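You operate a simulated robot arm through the tools that you are given. There is no shell and no other tool.

You run a simulated robot arm. Do the job below in one go: nothing can be reset, and whatever is moved stays where it is left.

TASK
At the left station: brake on, mandrel free, latch pin out, latch up.
Fine: brake before mandrel; the spindle stays in and the arm stays shut.

The check looks at the end state, three seconds after you hand in, the way a careful person would. Anything else that was tipped, shoved, dropped, spilled or broken makes it a failure.

THE ROBOT
A 7-joint arm with a two-finger parallel gripper, fixed in place. Base frame: the origin is at the foot of the arm, x ahead of it, y to its left, z up. Readings come in m, degrees, newtons and seconds.
Its first joint turns from -166.0 to 166.0 degrees. Payload 4.4 kg.
The TCP is the grasp point between the finger pads, 0.023 m short of the fingertips. In the tool frame z runs along the fingers and y along their closing line. The gripper opens to 0.094 m. The fingers are 0.038 m wide and 0.01 m thick; the gripper's body (0.054 by 0.096 m) begins 0.039 m behind the TCP.
Orientation is that of the tool frame in the base frame, as a unit quaternion [w, x, y, z]. With the fingers straight down and closing along the base's y, the tool's x points along the base's -x, its y along +y and its z along -z.

THE INTERFACE
- The arm moves only by the tool servo_tool. Its argument "plan" is a list of rows, each an object (a shift or turn left out is 0, a gripper value left out holds the last) with "fingers": the finger opening in m, from 0 to 0.094; "linear": the shift along the base's x, y, z in units of 500 mm (1.0 is 500 mm), a list of three; "angular": the turn, a rotation vector about the base's x, y, z in units of 180 degrees (1.0 is 180 degrees), a list of three. In form: [{"fingers": fingers, "linear": [dx, dy, dz], "angular": [wx, wy, wz]}, ...]. A call has 1 to 20 rows; each row is the pose to reach, as a shift and turn from the pose commanded when the call began. A call with a number of a shift or a turn outside -1 to 1 is refused whole. A row lasts 0.2 s, in which the tool goes at most 0.05 m and 8.6 degrees; a call with a longer step from one row to the next is refused whole, and so is a gripper value outside its range. Where a pose cannot be reached the arm comes as near as it can. A force on the tool above 90 N (or 10 N above the force at the start of the call, whichever is more), or a blocked arm, ends the call early, and 0.2 s more pass. The fingers move at their own pace (about 0.072 m/s each) and stop on an object; they squeeze with about 23 N. The grip force told is the motor's: it shows also when the fingers shut on nothing. Time passes only in rows, and 0.2 s behind the last, so rows that repeat a pose let the fingers close. It gives the time, the measured TCP pose, the force on the tool (base axes), the opening and the grip force at its end, in the units of the frame above (readings bear some noise), with the torque about the TCP (base axes, N m) and any sound that the robot's microphone picked up.
- Cameras (640 x 400 px; columns grow to the right, rows downward): "scene" is fixed at [0.2202, -0.6498, 1.7099]; the picture's right is [0.57, -0.82, 0.00], its down [-0.45, -0.31, -0.84] and it looks along [0.69, 0.47, -0.55] (base axes); focal length 311 px, centre (320, 200). "wrist" rides on the gripper at [0.086, 0.016, -0.074] in the tool frame; the picture's right is [-0.18, 0.98, 0.00], its down [-0.58, -0.11, -0.81] and it looks along [-0.79, -0.15, 0.59] (tool axes); focal length 243 px, centre (320, 200). There is no depth. A picture from a camera that has moved, and an enlarged one, comes with that camera's place and axes in the base frame and with its lens.
- get_image(camera): a new picture of that camera. The clock stands still meanwhile.
- inspect(camera, box): a new picture of the part [left, top, right, bottom] of that camera's present view, enlarged. The clock stands still meanwhile.
- sign_off(): hands the job in; it is judged then, once.

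Places have to be worked out from the pictures, the camera data and where the tool is seen. Open the gripper and draw the arm clear of the work before you hand the job in, unless the task says otherwise.

The tools are called after ">>>" as a command line: name --argument value ..., lists and objects as JSON in quotes. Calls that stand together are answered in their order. servo_tool: Moves the arm, as the interface text tells. Its arguments: {"type":"object","properties":{"plan":{"type":"array","items":{"type":"object","properties":{"fingers":{"type":"number"},"linear":{"type":"array","items":{"type":"number"}},"angular":{"type":"array","items":{"type":"number"}}}}}},"required":["plan"]} The other tools are called the same way: get_image (camera) takes a picture; inspect (camera, box) takes an enlarged picture of a part of a camera's view; sign_off () hands the job in.

At the start:

```text
time: 0.0
ee_pos: [0.6017, 0.2478, 1.2783]
tool_rot: [0.0, 0.001, 1.0, 0.0]
contact_force: [-0.1, 0.1, 0.0]
torque: [0.0, 0.03, -0.01]
finger_gap: 0.094
finger_force: 0.2
```

scene: 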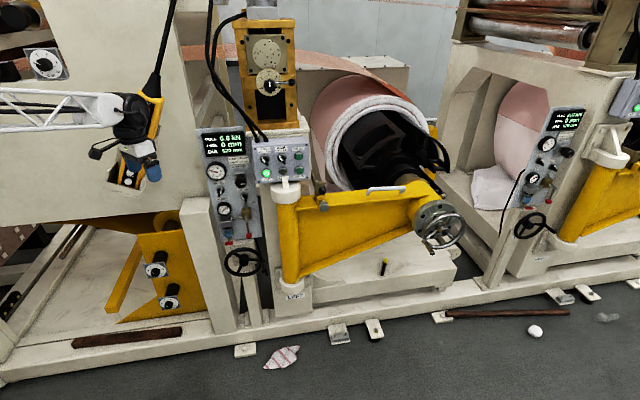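
wrist: 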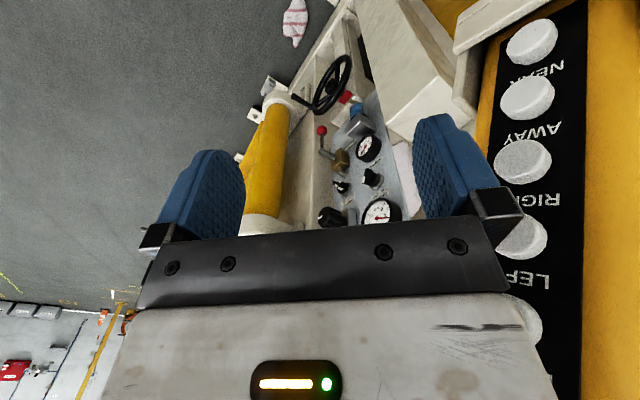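

I see two unwind stations with control boxes; I'll look closer at the panels and the arm latches before moving anything.

>>> inspect --camera "scene" --box '[190, 110, 350, 210]'

>>> inspect --camera "scene" --box '[190, 190, 350, 310]'

>>> inspect --camera "scene" --box '[340, 140, 500, 290]'

>>> inspect --camera "scene" --box '[490, 80, 640, 250]'

>>> inspect --camera "scene" --box '[0, 20, 200, 200]'

```text
4.00 times, centred on (270, 160) of scene
camera zoom: at [0.2202, -0.6498, 1.7099], right [0.57, -0.82, 0.0], down [-0.45, -0.31, -0.84], along [0.69, 0.47, -0.55], focal length 1244 px, centre (520, 360)
```

zoom: 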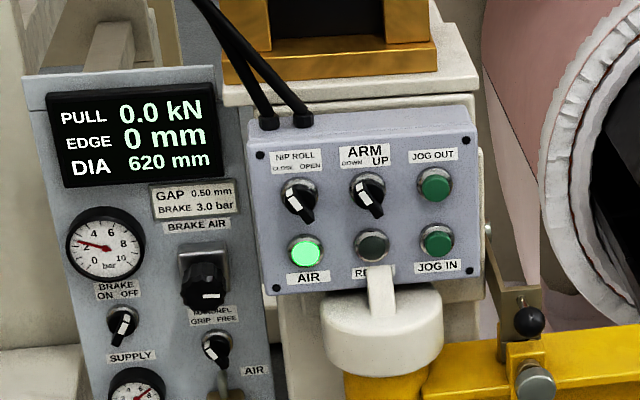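

```text
3.33 times, centred on (270, 250) of scene
camera zoom: at [0.2202, -0.6498, 1.7099], right [0.57, -0.82, 0.0], down [-0.45, -0.31, -0.84], along [0.69, 0.47, -0.55], focal length 1036 px, centre (487, 33)
```

zoom: 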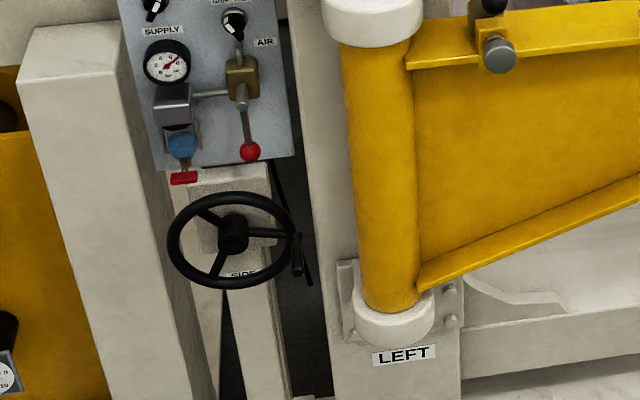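

```text
2.67 times, centred on (420, 215) of scene
camera zoom: at [0.2202, -0.6498, 1.7099], right [0.57, -0.82, 0.0], down [-0.45, -0.31, -0.84], along [0.69, 0.47, -0.55], focal length 829 px, centre (53, 160)
```

zoom: 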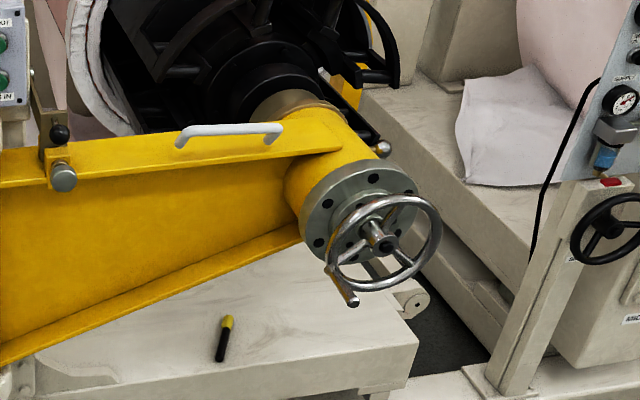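

```text
2.35 times, centred on (565, 165) of scene
camera zoom: at [0.2202, -0.6498, 1.7099], right [0.57, -0.82, 0.0], down [-0.45, -0.31, -0.84], along [0.69, 0.47, -0.55], focal length 732 px, centre (-256, 282)
```

zoom: 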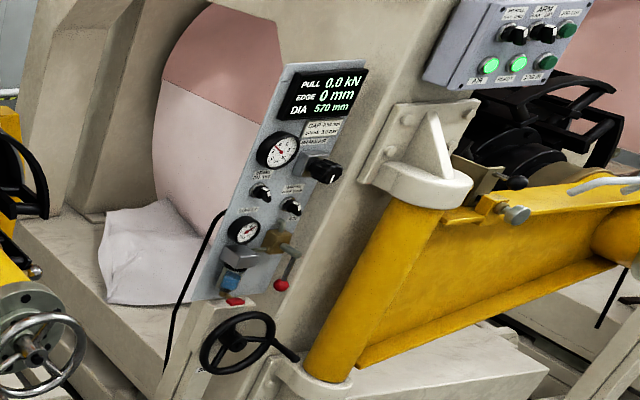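

```text
2.22 times, centred on (100, 110) of scene
camera zoom: at [0.2202, -0.6498, 1.7099], right [0.57, -0.82, 0.0], down [-0.45, -0.31, -0.84], along [0.69, 0.47, -0.55], focal length 691 px, centre (809, 400)
```

zoom: 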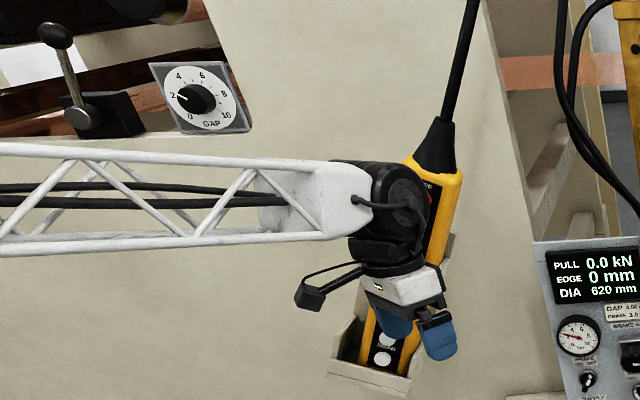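

The "LEFT" post has its own panel with BRAKE ON/OFF and MANDREL GRIP/FREE switches, and a latch with a pin on the yellow arm. I zoom in further on each.

>>> inspect --camera "scene" --box '[205, 165, 265, 205]'

>>> inspect --camera "scene" --box '[300, 170, 348, 220]'

>>> inspect --camera "scene" --box '[520, 155, 600, 210]'

>>> inspect --camera "scene" --box '[205, 190, 265, 250]'

>>> inspect --camera "wrist" --box '[230, 40, 420, 240]'

```text
10.00 times, centred on (235, 185) of scene
camera zoom: at [0.2202, -0.6498, 1.7099], right [0.57, -0.82, 0.0], down [-0.45, -0.31, -0.84], along [0.69, 0.47, -0.55], focal length 3109 px, centre (1170, 350)
```

zoom: 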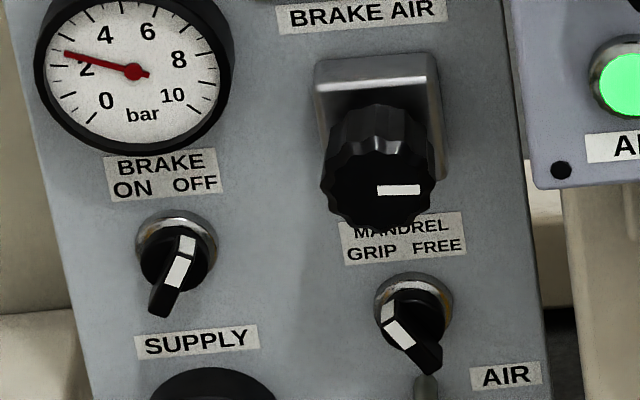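

```text
8.00 times, centred on (324, 195) of scene
camera zoom: at [0.2202, -0.6498, 1.7099], right [0.57, -0.82, 0.0], down [-0.45, -0.31, -0.84], along [0.69, 0.47, -0.55], focal length 2487 px, centre (288, 240)
```

zoom: 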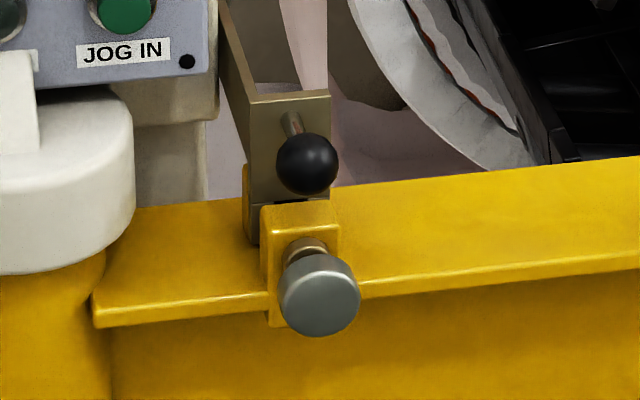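

```text
7.27 times, centred on (560, 182) of scene
camera zoom: at [0.2202, -0.6498, 1.7099], right [0.57, -0.82, 0.0], down [-0.45, -0.31, -0.84], along [0.69, 0.47, -0.55], focal length 2261 px, centre (-1426, 327)
```

zoom: 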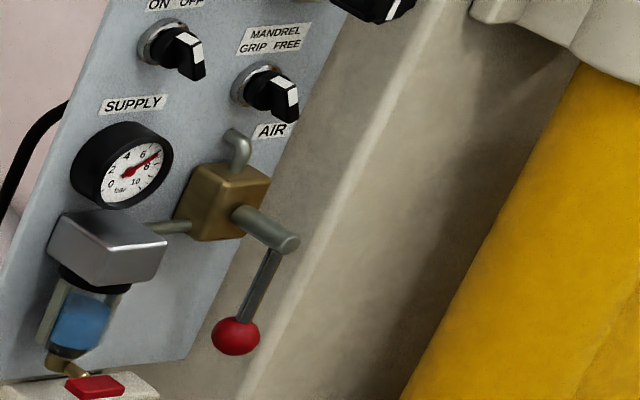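

```text
6.67 times, centred on (235, 220) of scene
camera zoom: at [0.2202, -0.6498, 1.7099], right [0.57, -0.82, 0.0], down [-0.45, -0.31, -0.84], along [0.69, 0.47, -0.55], focal length 2073 px, centre (887, 67)
```

zoom: 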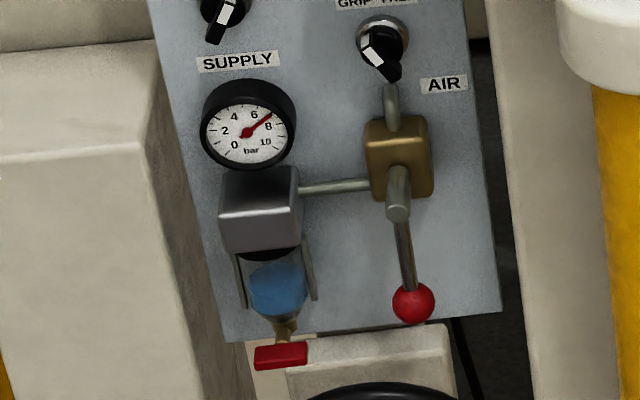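

```text
2.00 times, centred on (325, 140) of wrist
camera zoom: at [0.5144, 0.2642, 1.3536], right [0.18, 0.98, 0.0], down [0.58, -0.11, 0.81], along [0.79, -0.15, -0.59], focal length 485 px, centre (310, 320)
```

zoom: 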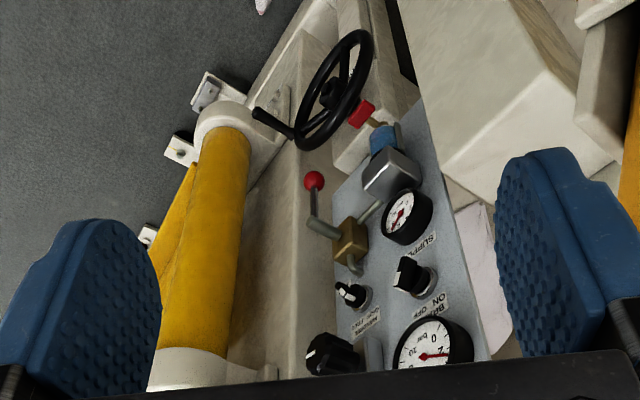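

Triangulating scene and wrist views puts the brake switch near (0.885, 0.293, 1.042), pointing OFF. The mandrel switch is near (0.948, 0.231, 1.004), pointing GRIP, and the panel faces roughly (-0.7, -0.7). The pendant hangs close by at y≈0.38, so I move away in -y and slightly up to see the latch with the wrist camera.

>>> servo_tool --plan '[{"linear": [0, -0.08, 0.02]}, {"linear": [0, -0.16, 0.04]}, {"linear": [0, -0.24, 0.06]}, {"linear": [0, -0.32, 0.08]}, {"linear": [0, -0.4, 0.1]}, {"linear": [0, -0.48, 0.12]}, {"linear": [0, -0.48, 0.12]}]'

>>> get_image --camera "wrist"

>>> get_image --camera "scene"

```text
time: 1.6
ee_pos: [0.5978, 0.0071, 1.3387]
tool_rot: [0.0, -0.001, 1.0, 0.0]
contact_force: [0.2, 0.4, -0.8]
torque: [0.0, 0.01, -0.03]
finger_gap: 0.0942
finger_force: 0.0
```

```text
taken
camera wrist: at [0.5101, 0.0228, 1.4133], right [0.18, 0.98, 0.0], down [0.58, -0.11, 0.81], along [0.79, -0.15, -0.59], focal length 243 px, centre (320, 200)
```

wrist: 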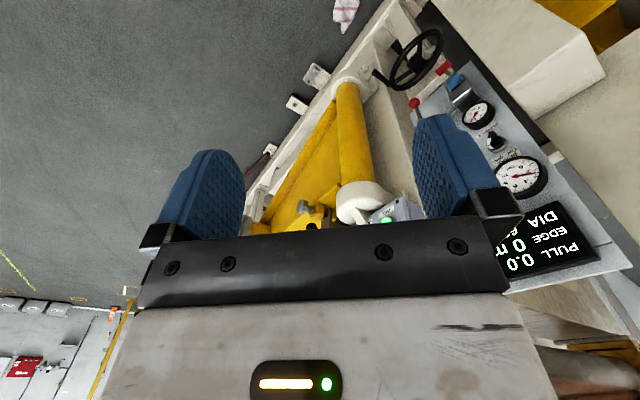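

```text
taken
```

scene: 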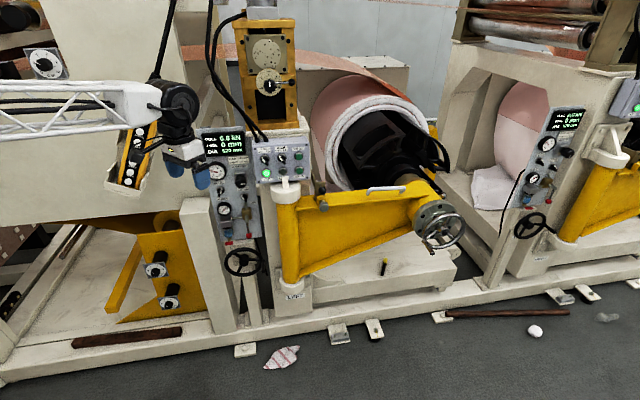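

The pin knob triangulates to about (1.022, -0.120, 1.048) and the latch ball to about (1.044, -0.100, 1.098). I zoom in on both through the wrist camera.

>>> inspect --camera "wrist" --box '[250, 150, 430, 240]'

>>> inspect --camera "wrist" --box '[400, 50, 640, 280]'

>>> inspect --camera "scene" --box '[307, 175, 339, 215]'

```text
3.56 times, centred on (340, 195) of wrist
camera zoom: at [0.5101, 0.0228, 1.4133], right [0.18, 0.98, 0.0], down [0.58, -0.11, 0.81], along [0.79, -0.15, -0.59], focal length 863 px, centre (249, 218)
```

zoom: 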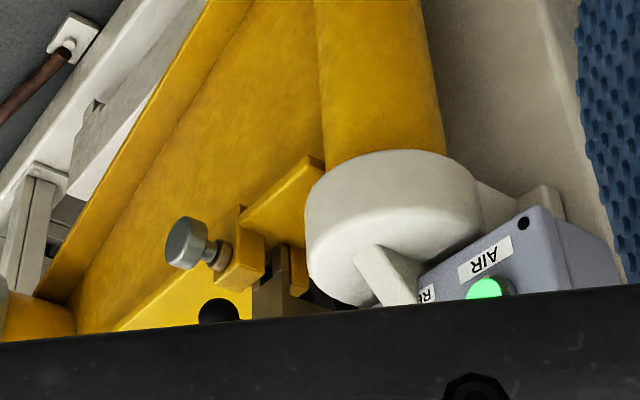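

```text
1.74 times, centred on (520, 165) of wrist
camera zoom: at [0.5101, 0.0228, 1.4133], right [0.18, 0.98, 0.0], down [0.58, -0.11, 0.81], along [0.79, -0.15, -0.59], focal length 422 px, centre (-28, 261)
```

zoom: 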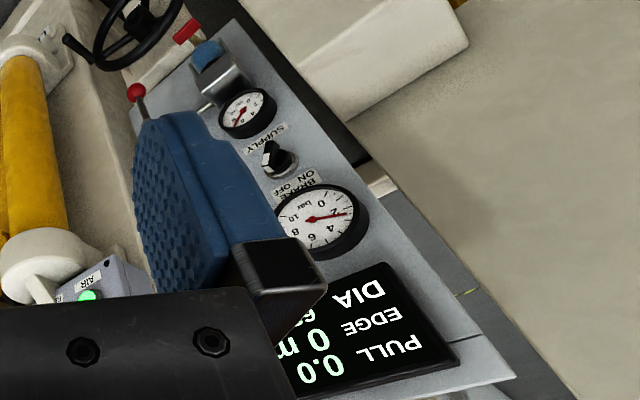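

```text
10.00 times, centred on (323, 195) of scene
camera zoom: at [0.2202, -0.6498, 1.7099], right [0.57, -0.82, 0.0], down [-0.45, -0.31, -0.84], along [0.69, 0.47, -0.55], focal length 3109 px, centre (290, 250)
```

zoom: 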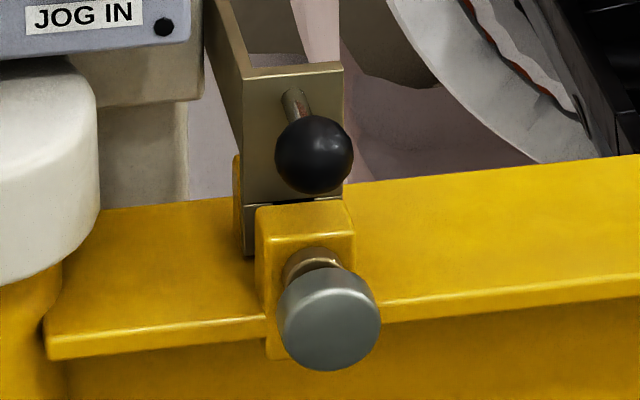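

The machine runs along e=(0.71,-0.71) and faces (-0.71,-0.71). I want the tool horizontal along (0.71, 0.71, 0) with the camera on top, so I start the reorientation here in free space, half way first.

>>> servo_tool --plan '[{"angular": [0.0311, 0.0129, -0.0311]}, {"angular": [0.0622, 0.0258, -0.0622]}, {"angular": [0.0934, 0.0387, -0.0934]}, {"angular": [0.1245, 0.0516, -0.1245]}, {"angular": [0.1556, 0.0644, -0.1556]}, {"angular": [0.1868, 0.0773, -0.1868]}, {"angular": [0.2179, 0.0902, -0.2179]}, {"angular": [0.249, 0.1031, -0.249]}, {"angular": [0.2801, 0.116, -0.2801]}]'

>>> get_image --camera "scene"

```text
time: 3.6
ee_pos: [0.6007, 0.0069, 1.338]
tool_rot: [-0.17, 0.411, 0.796, 0.41]
contact_force: [0.0, -1.0, 0.2]
torque: [0.01, 0.02, 0.0]
finger_gap: 0.0942
finger_force: 0.1
```

```text
taken
```

scene: 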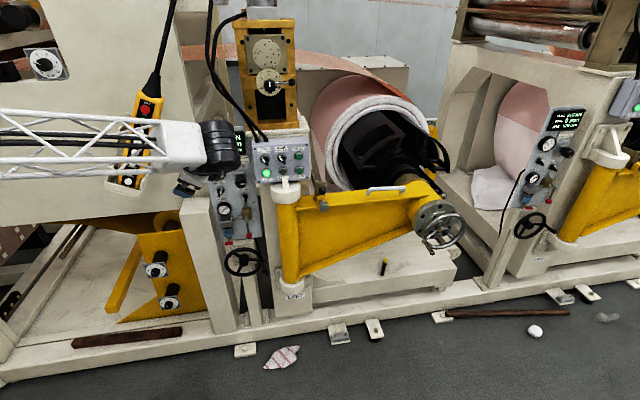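

The first half went cleanly with no contact, so I do the second half.

>>> servo_tool --plan '[{"angular": [0.0311, 0.0129, -0.0311]}, {"angular": [0.0622, 0.0258, -0.0622]}, {"angular": [0.0934, 0.0387, -0.0934]}, {"angular": [0.1245, 0.0516, -0.1245]}, {"angular": [0.1556, 0.0644, -0.1556]}, {"angular": [0.1868, 0.0773, -0.1868]}, {"angular": [0.2179, 0.0902, -0.2179]}, {"angular": [0.249, 0.1031, -0.249]}, {"angular": [0.2801, 0.116, -0.2801]}, {"angular": [0.2801, 0.116, -0.2801]}]'

>>> get_image --camera "scene"

>>> get_image --camera "wrist"

```text
time: 5.8
ee_pos: [0.6014, 0.0082, 1.3391]
tool_rot: [-0.272, 0.653, 0.27, 0.653]
contact_force: [0.8, 0.0, -1.2]
torque: [0.01, -0.03, 0.01]
finger_gap: 0.0942
finger_force: 0.0
```

```text
taken
```

scene: 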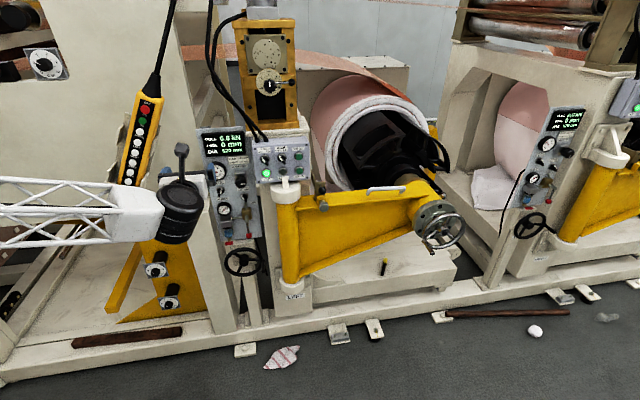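

```text
taken
camera wrist: at [0.5599, -0.0557, 1.4251], right [0.69, -0.7, -0.18], down [-0.65, -0.49, -0.58], along [0.31, 0.52, -0.79], focal length 243 px, centre (320, 200)
```

wrist: 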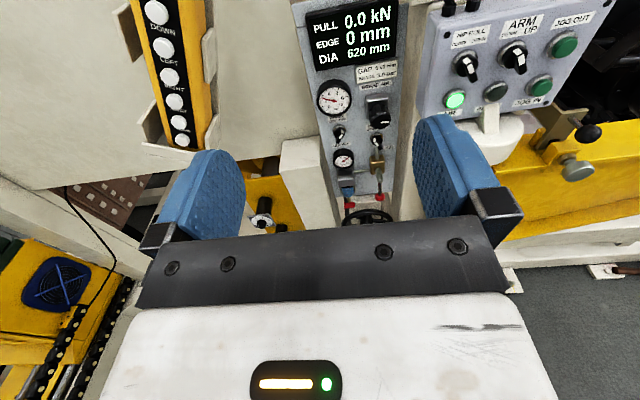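

The tool now points into the machine with the camera on top, giving a clear view. I zoom in on the switches and the latch.

>>> inspect --camera "wrist" --box '[310, 70, 410, 220]'

>>> inspect --camera "wrist" --box '[500, 90, 640, 220]'

>>> inspect --camera "wrist" --box '[320, 110, 400, 170]'

```text
2.67 times, centred on (360, 145) of wrist
camera zoom: at [0.5599, -0.0557, 1.4251], right [0.69, -0.7, -0.18], down [-0.65, -0.49, -0.58], along [0.31, 0.52, -0.79], focal length 647 px, centre (213, 347)
```

zoom: 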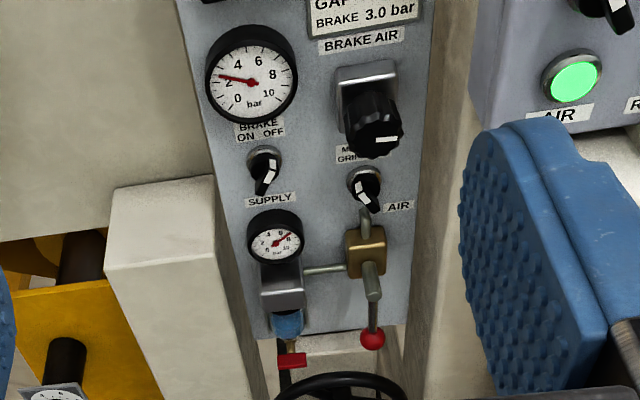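

```text
3.08 times, centred on (570, 155) of wrist
camera zoom: at [0.5599, -0.0557, 1.4251], right [0.69, -0.7, -0.18], down [-0.65, -0.49, -0.58], along [0.31, 0.52, -0.79], focal length 746 px, centre (-449, 338)
```

zoom: 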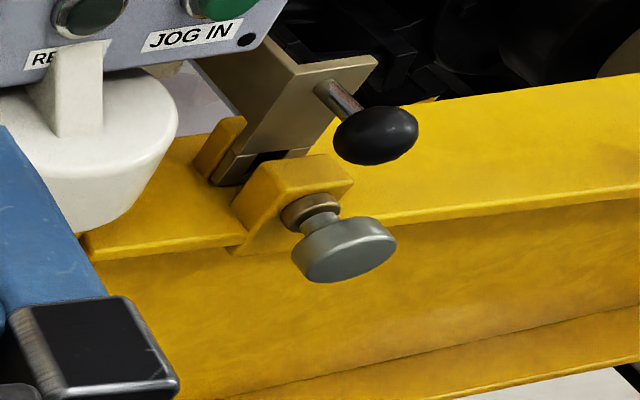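

```text
6.67 times, centred on (360, 140) of wrist
camera zoom: at [0.5599, -0.0557, 1.4251], right [0.69, -0.7, -0.18], down [-0.65, -0.49, -0.58], along [0.31, 0.52, -0.79], focal length 1618 px, centre (53, 600)
```

zoom: 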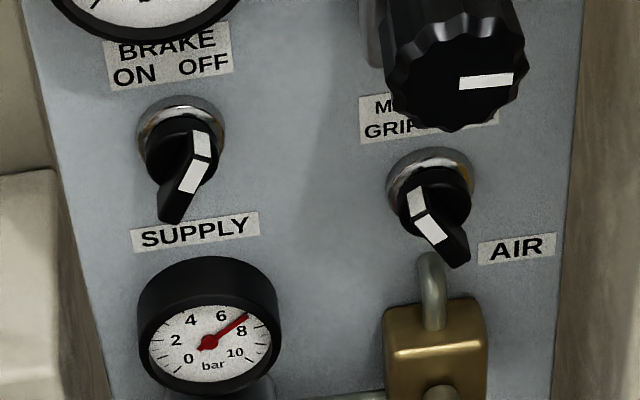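

Brake points OFF (upper right) and mandrel points GRIP (upper left). I move the tool down and forward to a pre-grasp stand-off about 10 cm in front of the brake switch, narrowing the fingers.

>>> servo_tool --plan '[{"fingers": 0.045, "linear": [0.04, 0.04, -0.06]}, {"linear": [0.08, 0.08, -0.12]}, {"linear": [0.12, 0.12, -0.18]}, {"linear": [0.16, 0.16, -0.24]}, {"linear": [0.2, 0.2, -0.3]}, {"linear": [0.24, 0.24, -0.36]}, {"linear": [0.28, 0.28, -0.42]}, {"linear": [0.32, 0.32, -0.48]}, {"linear": [0.36, 0.36, -0.54]}, {"linear": [0.41, 0.41, -0.6]}, {"linear": [0.41, 0.41, -0.6]}]'

>>> get_image --camera "wrist"

>>> get_image --camera "scene"

```text
time: 8.2
ee_pos: [0.8047, 0.2139, 1.0383]
tool_rot: [-0.27, 0.653, 0.271, 0.654]
contact_force: [-0.7, -0.2, 0.0]
torque: [-0.02, 0.02, 0.0]
finger_gap: 0.0451
finger_force: 0.0
```

```text
taken
camera wrist: at [0.7628, 0.1497, 1.1258], right [0.7, -0.69, -0.18], down [-0.65, -0.49, -0.58], along [0.31, 0.52, -0.79], focal length 243 px, centre (320, 200)
```

wrist: 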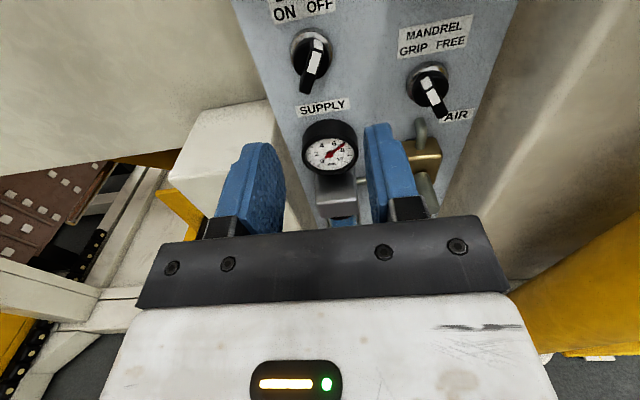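

```text
taken
```

scene: 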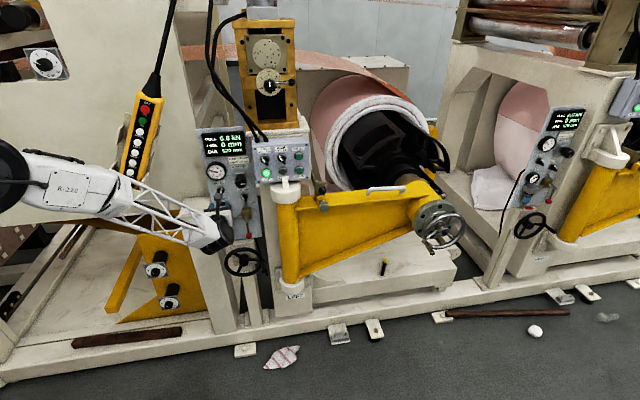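

Good close view. I zoom on the switches to measure them.

>>> inspect --camera "wrist" --box '[260, 0, 500, 150]'

>>> inspect --camera "wrist" --box '[280, 20, 344, 110]'

```text
2.67 times, centred on (380, 75) of wrist
camera zoom: at [0.7628, 0.1497, 1.1258], right [0.7, -0.69, -0.18], down [-0.65, -0.49, -0.58], along [0.31, 0.52, -0.79], focal length 647 px, centre (160, 533)
```

zoom: 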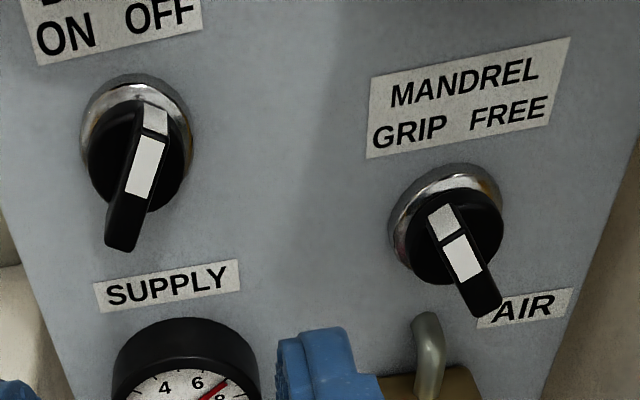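

```text
4.44 times, centred on (312, 65) of wrist
camera zoom: at [0.7628, 0.1497, 1.1258], right [0.7, -0.69, -0.18], down [-0.65, -0.49, -0.58], along [0.31, 0.52, -0.79], focal length 1078 px, centre (356, 800)
```

zoom: 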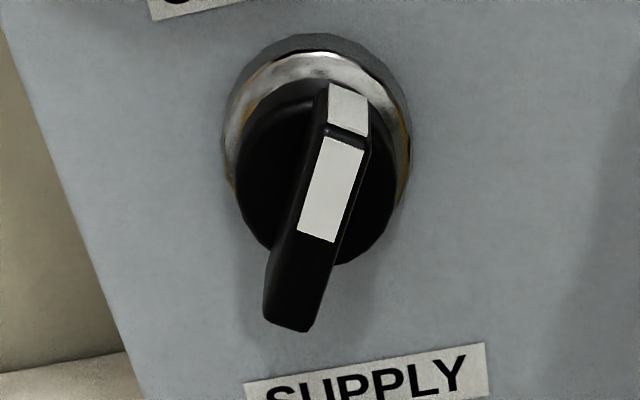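

The brake tab's centre is near (e=0.4125, z=1.0485), with its front face at d≈0.81 and tilted ~30° clockwise. I roll the tool 30° to match, centre it and narrow the fingers to 30 mm, still standing off.

>>> servo_tool --plan '[{"fingers": 0.03, "linear": [-0.002, 0.002, 0.005], "angular": [0.03, 0.03, 0]}, {"linear": [-0.004, 0.004, 0.01], "angular": [0.06, 0.06, 0]}, {"linear": [-0.006, 0.006, 0.015], "angular": [0.09, 0.09, 0]}, {"linear": [-0.0075, 0.0075, 0.0204], "angular": [0.1198, 0.1198, 0]}, {"linear": [-0.0075, 0.0075, 0.0204], "angular": [0.1198, 0.1198, 0]}]'

>>> get_image --camera "wrist"

>>> inspect --camera "scene" --box '[190, 140, 290, 240]'

```text
time: 9.4
ee_pos: [0.8027, 0.2175, 1.0503]
tool_rot: [-0.433, 0.702, 0.088, 0.559]
contact_force: [-0.6, 0.0, -0.1]
torque: [0.03, 0.01, 0.02]
finger_gap: 0.0302
finger_force: 0.1
```

```text
taken
camera wrist: at [0.7903, 0.1236, 1.1164], right [0.53, -0.53, -0.66], down [-0.85, -0.29, -0.45], along [0.04, 0.79, -0.61], focal length 243 px, centre (320, 200)
```

wrist: 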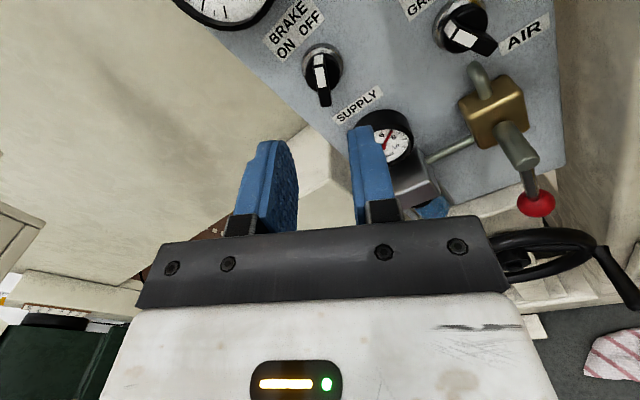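

```text
4.00 times, centred on (240, 190) of scene
camera zoom: at [0.2202, -0.6498, 1.7099], right [0.57, -0.82, 0.0], down [-0.45, -0.31, -0.84], along [0.69, 0.47, -0.55], focal length 1244 px, centre (640, 240)
```

zoom: 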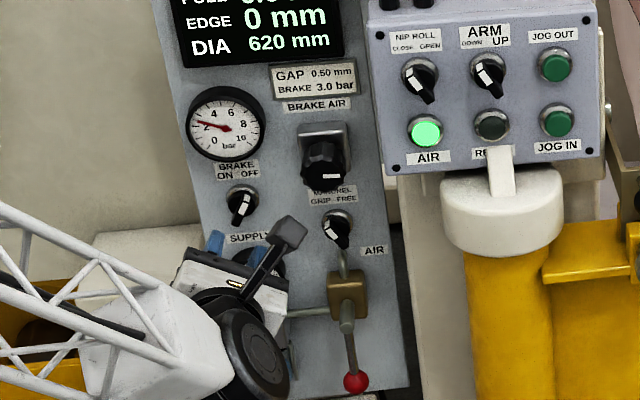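

Tab centred to within ~1 mm and aligned; its front is about 88 mm ahead of the TCP. I advance 76 mm so the fingertips straddle it, without closing yet.

>>> servo_tool --plan '[{"linear": [0.03, 0.03, 0]}, {"linear": [0.06, 0.06, 0]}, {"linear": [0.08, 0.08, 0]}, {"linear": [0.095, 0.095, 0]}, {"linear": [0.1075, 0.1075, 0]}, {"linear": [0.1075, 0.1075, 0]}]'

>>> get_image --camera "wrist"

>>> inspect --camera "scene" --box '[190, 140, 290, 240]'

```text
time: 10.8
ee_pos: [0.8561, 0.2719, 1.0492]
tool_rot: [-0.433, 0.702, 0.088, 0.559]
contact_force: [0.2, -0.3, 0.2]
torque: [0.0, -0.01, 0.01]
finger_gap: 0.0302
finger_force: 0.1
```

```text
taken
camera wrist: at [0.8444, 0.178, 1.1155], right [0.53, -0.53, -0.66], down [-0.84, -0.3, -0.45], along [0.04, 0.79, -0.61], focal length 243 px, centre (320, 200)
```

wrist: 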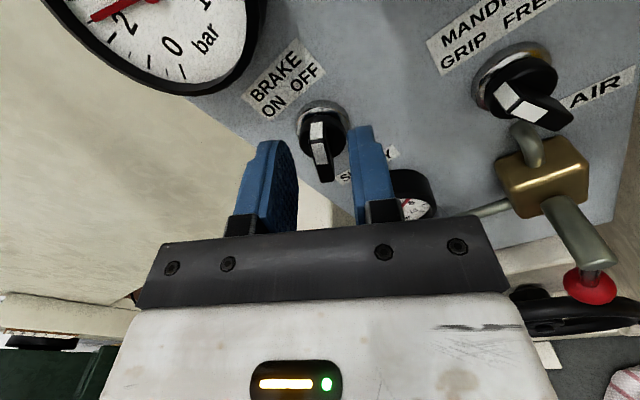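

```text
4.00 times, centred on (240, 190) of scene
camera zoom: at [0.2202, -0.6498, 1.7099], right [0.57, -0.82, 0.0], down [-0.45, -0.31, -0.84], along [0.69, 0.47, -0.55], focal length 1244 px, centre (640, 240)
```

zoom: 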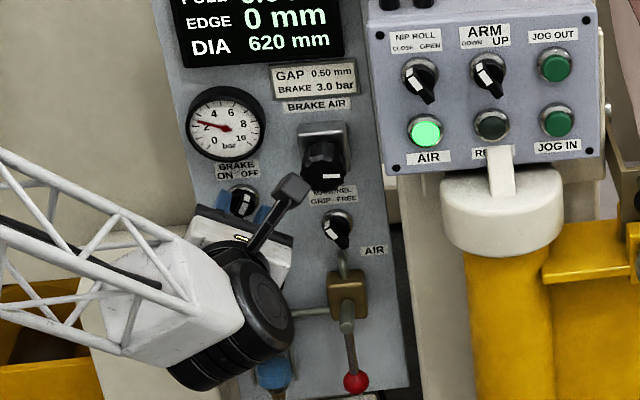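

The tips currently overlap the tab by only ~6–10 mm; I advance 6 mm more and then close on it.

>>> servo_tool --plan '[{"linear": [0.0042, 0.0042, 0]}, {"linear": [0.0085, 0.0085, 0]}, {"fingers": 0.0, "linear": [0.0085, 0.0085, 0]}, {"linear": [0.0085, 0.0085, 0]}, {"linear": [0.0085, 0.0085, 0]}]'

>>> get_image --camera "wrist"

```text
time: 12.0
ee_pos: [0.8606, 0.2746, 1.0486]
tool_rot: [-0.433, 0.702, 0.089, 0.559]
contact_force: [26.1, -9.9, -10.7]
torque: [-0.56, -0.74, -0.33]
finger_gap: 0.0089
finger_force: 44.9
```

```text
taken
camera wrist: at [0.8476, 0.1809, 1.1148], right [0.53, -0.53, -0.66], down [-0.85, -0.29, -0.45], along [0.04, 0.79, -0.61], focal length 243 px, centre (320, 200)
```

wrist: 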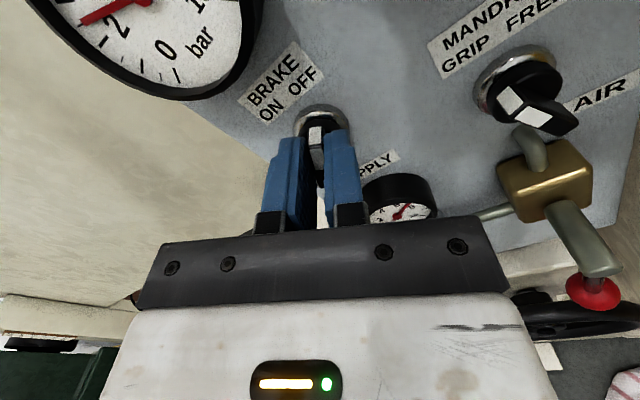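

The tab is gripped (8.9 mm). A ~27 N side load shows I'm a millimetre or two off, so I relax that offset and then turn counter-clockwise 60° from OFF toward ON.

>>> servo_tool --plan '[{"fingers": 0.0, "linear": [0.0025, -0.0025, -0.0015]}, {"linear": [0.0025, -0.0025, -0.0015], "angular": [-0.025, -0.025, 0]}, {"linear": [0.0025, -0.0025, -0.0015], "angular": [-0.055, -0.055, 0]}, {"linear": [0.0025, -0.0025, -0.0015], "angular": [-0.085, -0.085, 0]}, {"linear": [0.0025, -0.0025, -0.0015], "angular": [-0.115, -0.115, 0]}, {"linear": [0.0025, -0.0025, -0.0015], "angular": [-0.145, -0.145, 0]}, {"linear": [0.0025, -0.0025, -0.0015], "angular": [-0.175, -0.175, 0]}, {"linear": [0.0025, -0.0025, -0.0015], "angular": [-0.205, -0.205, 0]}, {"linear": [0.0025, -0.0025, -0.0015], "angular": [-0.236, -0.236, 0]}, {"linear": [0.0025, -0.0025, -0.0015], "angular": [-0.236, -0.236, 0]}]'

>>> get_image --camera "wrist"

>>> inspect --camera "scene" --box '[190, 140, 290, 240]'

```text
time: 13.3
ee_pos: [0.8598, 0.2789, 1.0491]
tool_rot: [-0.276, 0.654, 0.268, 0.652]
contact_force: [-30.1, 4.6, 10.8]
torque: [0.31, -0.12, 0.04]
finger_gap: 0.0086
finger_force: 44.7
stopped in row 6: the force on the tool passed its limit at 93 N (the readings are from after the stop); the commanded pose is now the measured one
```

```text
taken
camera wrist: at [0.8194, 0.2118, 1.1354], right [0.7, -0.69, -0.2], down [-0.65, -0.49, -0.58], along [0.3, 0.53, -0.79], focal length 243 px, centre (320, 200)
```

wrist: 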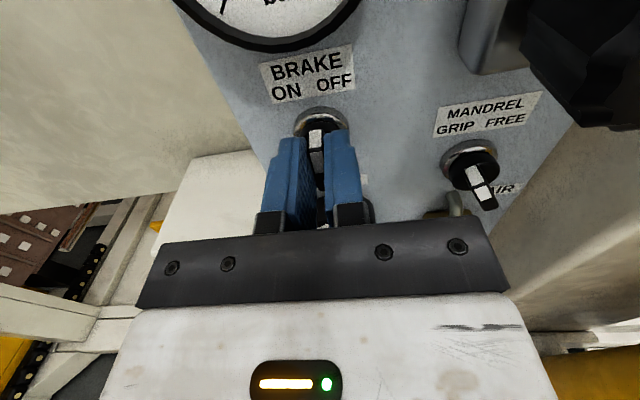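

```text
4.00 times, centred on (240, 190) of scene
camera zoom: at [0.2202, -0.6498, 1.7099], right [0.57, -0.82, 0.0], down [-0.45, -0.31, -0.84], along [0.69, 0.47, -0.55], focal length 1244 px, centre (640, 240)
```

zoom: 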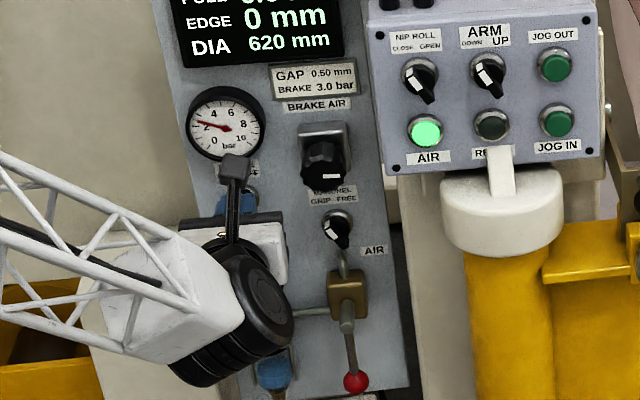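

The switch is halfway (tab vertical), and the stop came from a lateral load, so the true axis is a bit left and below my TCP. I continue the turn while shifting a few mm to −e to follow it.

>>> servo_tool --plan '[{"fingers": 0.0, "linear": [-0.002, 0.002, 0]}, {"linear": [-0.0028, 0.0028, -0.0005], "angular": [-0.022, -0.022, 0]}, {"linear": [-0.0036, 0.0036, -0.001], "angular": [-0.044, -0.044, 0]}, {"linear": [-0.0044, 0.0044, -0.0015], "angular": [-0.066, -0.066, 0]}, {"linear": [-0.0052, 0.0052, -0.002], "angular": [-0.09, -0.09, 0]}, {"linear": [-0.006, 0.006, -0.0025], "angular": [-0.116, -0.116, 0]}, {"linear": [-0.006, 0.006, -0.0025], "angular": [-0.116, -0.116, 0]}]'

>>> get_image --camera "wrist"

>>> inspect --camera "scene" --box '[190, 140, 290, 240]'

```text
time: 14.9
ee_pos: [0.859, 0.2788, 1.0477]
tool_rot: [-0.1, 0.564, 0.427, 0.699]
contact_force: [50.4, -8.6, 9.5]
torque: [0.37, -0.69, -0.46]
finger_gap: 0.0087
finger_force: 45.1
```

```text
taken
camera wrist: at [0.7859, 0.2451, 1.1323], right [0.67, -0.67, 0.31], down [-0.44, -0.7, -0.56], along [0.6, 0.24, -0.77], focal length 243 px, centre (320, 200)
```

wrist: 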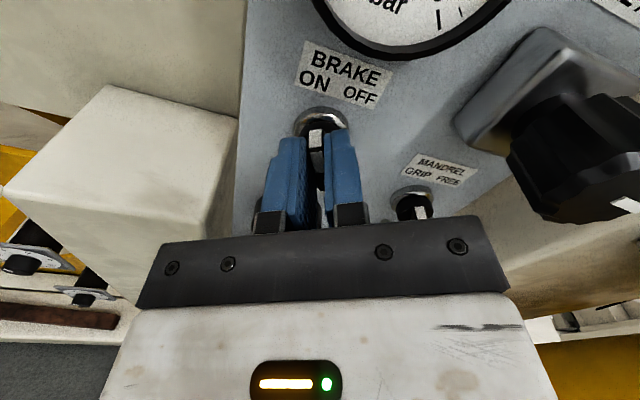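

```text
4.00 times, centred on (240, 190) of scene
camera zoom: at [0.2202, -0.6498, 1.7099], right [0.57, -0.82, 0.0], down [-0.45, -0.31, -0.84], along [0.69, 0.47, -0.55], focal length 1244 px, centre (640, 240)
```

zoom: 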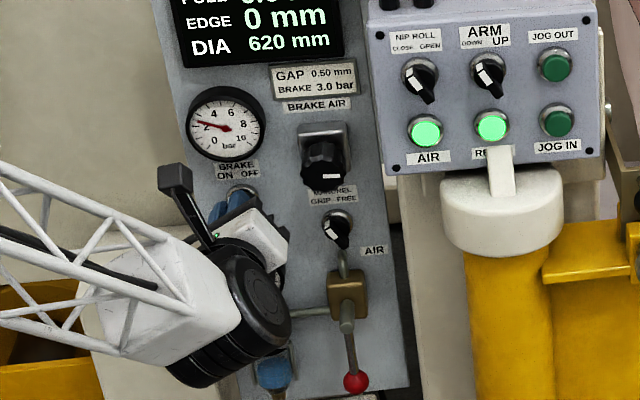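

The READY lamp lit up, so the brake has switched to ON. I open the fingers and back out straight.

>>> servo_tool --plan '[{"fingers": 0.03}, {"fingers": 0.03}, {"linear": [-0.03, -0.03, 0]}, {"linear": [-0.06, -0.06, 0]}, {"linear": [-0.09, -0.09, 0]}, {"linear": [-0.12, -0.12, 0]}, {"linear": [-0.12, -0.12, 0]}]'

>>> get_image --camera "wrist"

>>> inspect --camera "scene" --box '[205, 165, 265, 205]'

```text
time: 16.5
ee_pos: [0.7981, 0.2204, 1.0486]
tool_rot: [-0.102, 0.565, 0.427, 0.699]
contact_force: [0.6, -0.1, -0.5]
torque: [0.04, 0.02, 0.02]
finger_gap: 0.03
finger_force: 0.1
```

```text
taken
camera wrist: at [0.7263, 0.1864, 1.1328], right [0.67, -0.67, 0.31], down [-0.44, -0.7, -0.56], along [0.59, 0.24, -0.77], focal length 243 px, centre (320, 200)
```

wrist: 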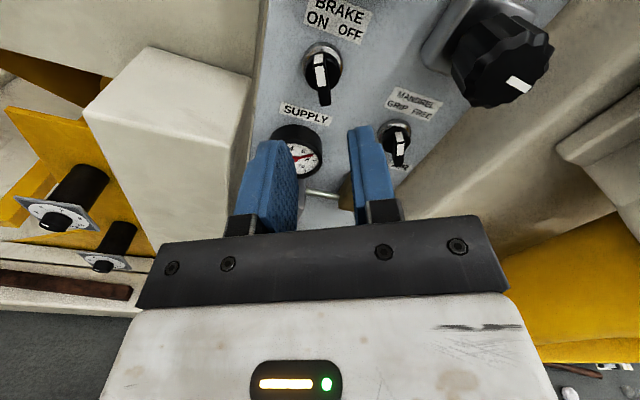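

```text
10.00 times, centred on (235, 185) of scene
camera zoom: at [0.2202, -0.6498, 1.7099], right [0.57, -0.82, 0.0], down [-0.45, -0.31, -0.84], along [0.69, 0.47, -0.55], focal length 3109 px, centre (1170, 350)
```

zoom: 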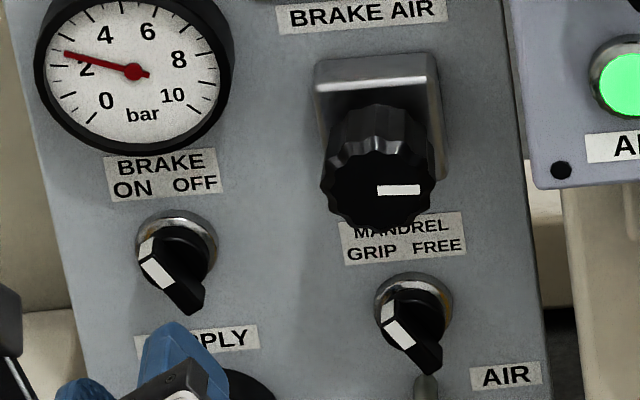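

Brake now clearly points to ON. The tool roll already matches the mandrel tab (pointing GRIP), so I zoom in to locate it.

>>> inspect --camera "wrist" --box '[360, 80, 450, 190]'

>>> inspect --camera "wrist" --box '[290, 30, 360, 120]'

```text
3.64 times, centred on (405, 135) of wrist
camera zoom: at [0.7263, 0.1864, 1.1328], right [0.67, -0.67, 0.31], down [-0.44, -0.7, -0.56], along [0.59, 0.24, -0.77], focal length 882 px, centre (11, 436)
```

zoom: 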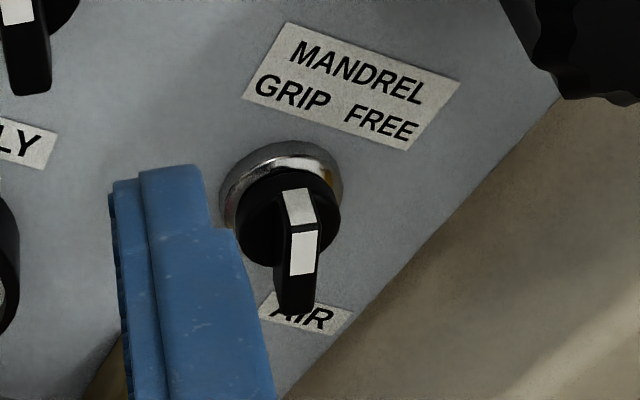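

```text
4.44 times, centred on (325, 75) of wrist
camera zoom: at [0.7263, 0.1864, 1.1328], right [0.67, -0.67, 0.31], down [-0.44, -0.7, -0.56], along [0.59, 0.24, -0.77], focal length 1078 px, centre (298, 756)
```

zoom: 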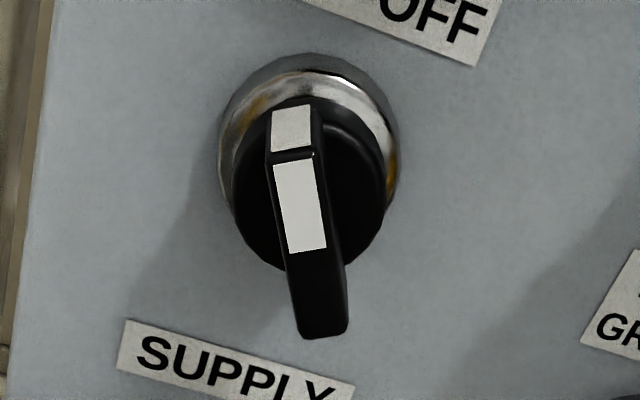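

Mandrel tab sits at about e=0.4955, z=1.011. I shift across in front of it, still standing off and a few mm high to clear the elbow pipe below, with fingers set to 24 mm.

>>> servo_tool --plan '[{"fingers": 0.024, "linear": [0.04, -0.04, -0.022]}, {"linear": [0.08, -0.08, -0.044]}, {"linear": [0.1195, -0.1195, -0.0664]}, {"linear": [0.1195, -0.1195, -0.0664]}]'

>>> get_image --camera "wrist"

>>> inspect --camera "wrist" --box '[270, 20, 400, 150]'

```text
time: 17.5
ee_pos: [0.8597, 0.1597, 1.0152]
tool_rot: [-0.1, 0.565, 0.426, 0.699]
contact_force: [1.0, 0.3, 0.0]
torque: [-0.01, -0.02, -0.02]
finger_gap: 0.0238
finger_force: 0.0
```

```text
taken
camera wrist: at [0.7877, 0.1273, 1.099], right [0.67, -0.67, 0.31], down [-0.44, -0.7, -0.56], along [0.59, 0.24, -0.77], focal length 243 px, centre (320, 200)
```

wrist: 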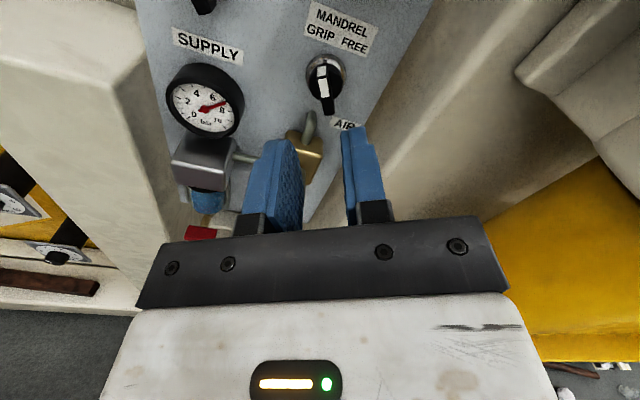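

```text
3.08 times, centred on (335, 85) of wrist
camera zoom: at [0.7877, 0.1273, 1.099], right [0.67, -0.67, 0.31], down [-0.44, -0.7, -0.56], along [0.59, 0.24, -0.77], focal length 746 px, centre (274, 554)
```

zoom: 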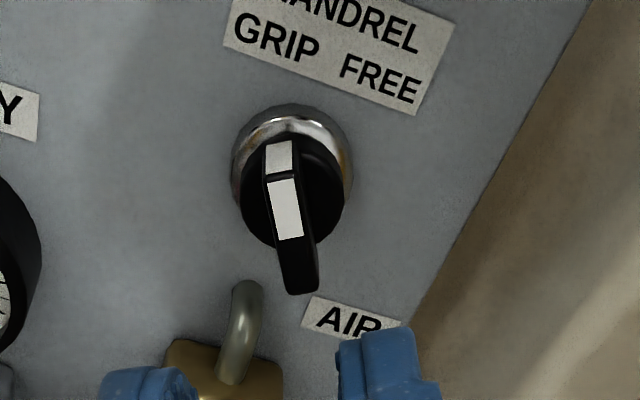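

The tab is centred to ~2 mm, and the elbow pipe clears the fingers by ~8 mm. I correct the offset and advance 82 mm so the fingertips straddle the tab, then check before closing.

>>> servo_tool --plan '[{"linear": [0.0046, -0.0046, -0.0032]}, {"linear": [0.0346, 0.0254, -0.0032]}, {"linear": [0.0646, 0.0554, -0.0032]}, {"linear": [0.0846, 0.0754, -0.0032]}, {"linear": [0.1046, 0.0954, -0.0032]}, {"linear": [0.1206, 0.1114, -0.0032]}, {"linear": [0.1206, 0.1114, -0.0032]}]'

>>> get_image --camera "wrist"

>>> inspect --camera "wrist" --box '[240, 80, 400, 240]'

```text
time: 19.1
ee_pos: [0.9199, 0.2156, 1.0156]
tool_rot: [-0.101, 0.565, 0.426, 0.699]
contact_force: [-0.1, 0.4, 0.7]
torque: [0.03, 0.02, -0.01]
finger_gap: 0.0241
finger_force: 0.0
```

```text
taken
camera wrist: at [0.8465, 0.182, 1.0988], right [0.67, -0.67, 0.31], down [-0.44, -0.7, -0.56], along [0.59, 0.24, -0.77], focal length 243 px, centre (320, 200)
```

wrist: 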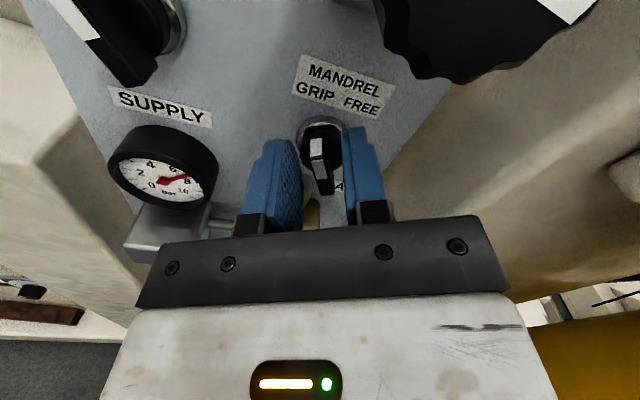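

```text
2.50 times, centred on (320, 160) of wrist
camera zoom: at [0.8465, 0.182, 1.0988], right [0.67, -0.67, 0.31], down [-0.44, -0.7, -0.56], along [0.59, 0.24, -0.77], focal length 606 px, centre (320, 300)
```

zoom: 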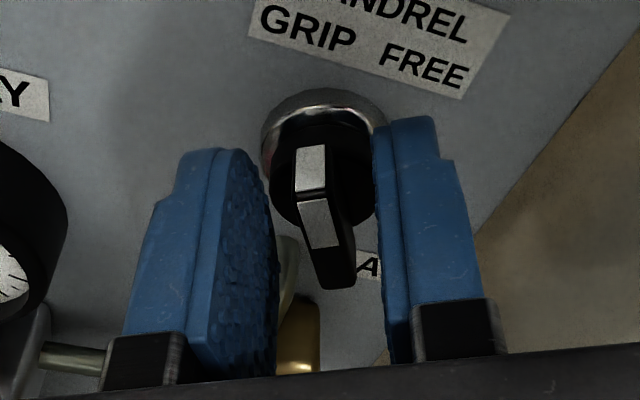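

The tab is centred between the pads with ~14 mm overlap and no contact. I close now.

>>> servo_tool --plan '[{"fingers": 0.0}, {"fingers": 0.0}, {"fingers": 0.0}]'

```text
time: 19.9
ee_pos: [0.9188, 0.2164, 1.0142]
tool_rot: [-0.101, 0.565, 0.426, 0.699]
contact_force: [-9.0, 9.3, -2.2]
torque: [0.31, -0.17, 0.12]
finger_gap: 0.009
finger_force: 45.6
```

Gripped with only a light side load. I turn clockwise the first 30°, moving the TCP on a small arc about the switch axis.

>>> servo_tool --plan '[{"fingers": 0.0, "linear": [-0.001, 0.001, -0.0008]}, {"linear": [0.0, 0.0, 0.0], "angular": [0.0275, 0.0275, 0]}, {"linear": [0.0009, -0.0009, 0.0003], "angular": [0.055, 0.055, 0]}, {"linear": [0.002, -0.002, 0.0006], "angular": [0.0845, 0.0845, 0]}, {"linear": [0.0031, -0.0031, 0.0007], "angular": [0.1139, 0.1139, 0]}, {"linear": [0.0031, -0.0031, 0.0007], "angular": [0.1139, 0.1139, 0]}]'

```text
time: 21.4
ee_pos: [0.9234, 0.2129, 1.0148]
tool_rot: [-0.271, 0.653, 0.269, 0.654]
contact_force: [21.1, -6.6, -7.6]
torque: [-0.13, -0.2, -0.43]
finger_gap: 0.0088
finger_force: 44.7
stopped in row 6: the force on the tool passed its limit at 91 N (the readings are from after the stop); the commanded pose is now the measured one
```

It stopped just at mid-turn with the load pointing to +e (probably the detent snapping over). I relax in +e and finish the remaining 30°.

>>> servo_tool --plan '[{"fingers": 0.0, "linear": [0.002, -0.002, -0.0005]}, {"linear": [0.0028, -0.0028, -0.0005], "angular": [0.022, 0.022, 0]}, {"linear": [0.0036, -0.0036, -0.0008], "angular": [0.046, 0.046, 0]}, {"linear": [0.0044, -0.0044, -0.001], "angular": [0.07, 0.07, 0]}, {"linear": [0.0052, -0.0052, -0.0013], "angular": [0.094, 0.094, 0]}, {"linear": [0.006, -0.006, -0.0016], "angular": [0.116, 0.116, 0]}, {"linear": [0.006, -0.006, -0.0016], "angular": [0.116, 0.116, 0]}]'

>>> get_image --camera "wrist"

>>> inspect --camera "scene" --box '[190, 140, 290, 240]'

```text
time: 23.1
ee_pos: [0.926, 0.2078, 1.0152]
tool_rot: [-0.429, 0.7, 0.093, 0.563]
contact_force: [65.8, -15.1, -19.0]
torque: [-0.11, -0.72, -1.31]
finger_gap: 0.009
finger_force: 44.6
```

```text
taken
camera wrist: at [0.9126, 0.115, 1.0815], right [0.54, -0.54, -0.65], down [-0.84, -0.3, -0.45], along [0.05, 0.79, -0.61], focal length 243 px, centre (320, 200)
```

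wrist: 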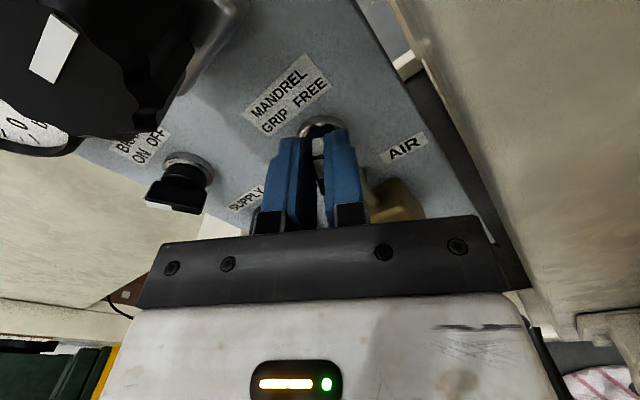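

```text
4.00 times, centred on (240, 190) of scene
camera zoom: at [0.2202, -0.6498, 1.7099], right [0.57, -0.82, 0.0], down [-0.45, -0.31, -0.84], along [0.69, 0.47, -0.55], focal length 1244 px, centre (640, 240)
```

zoom: 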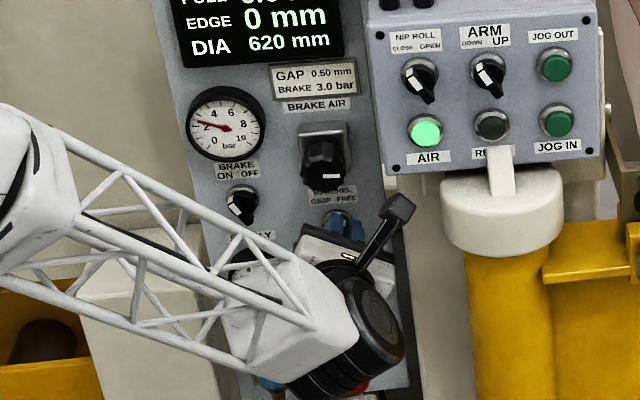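

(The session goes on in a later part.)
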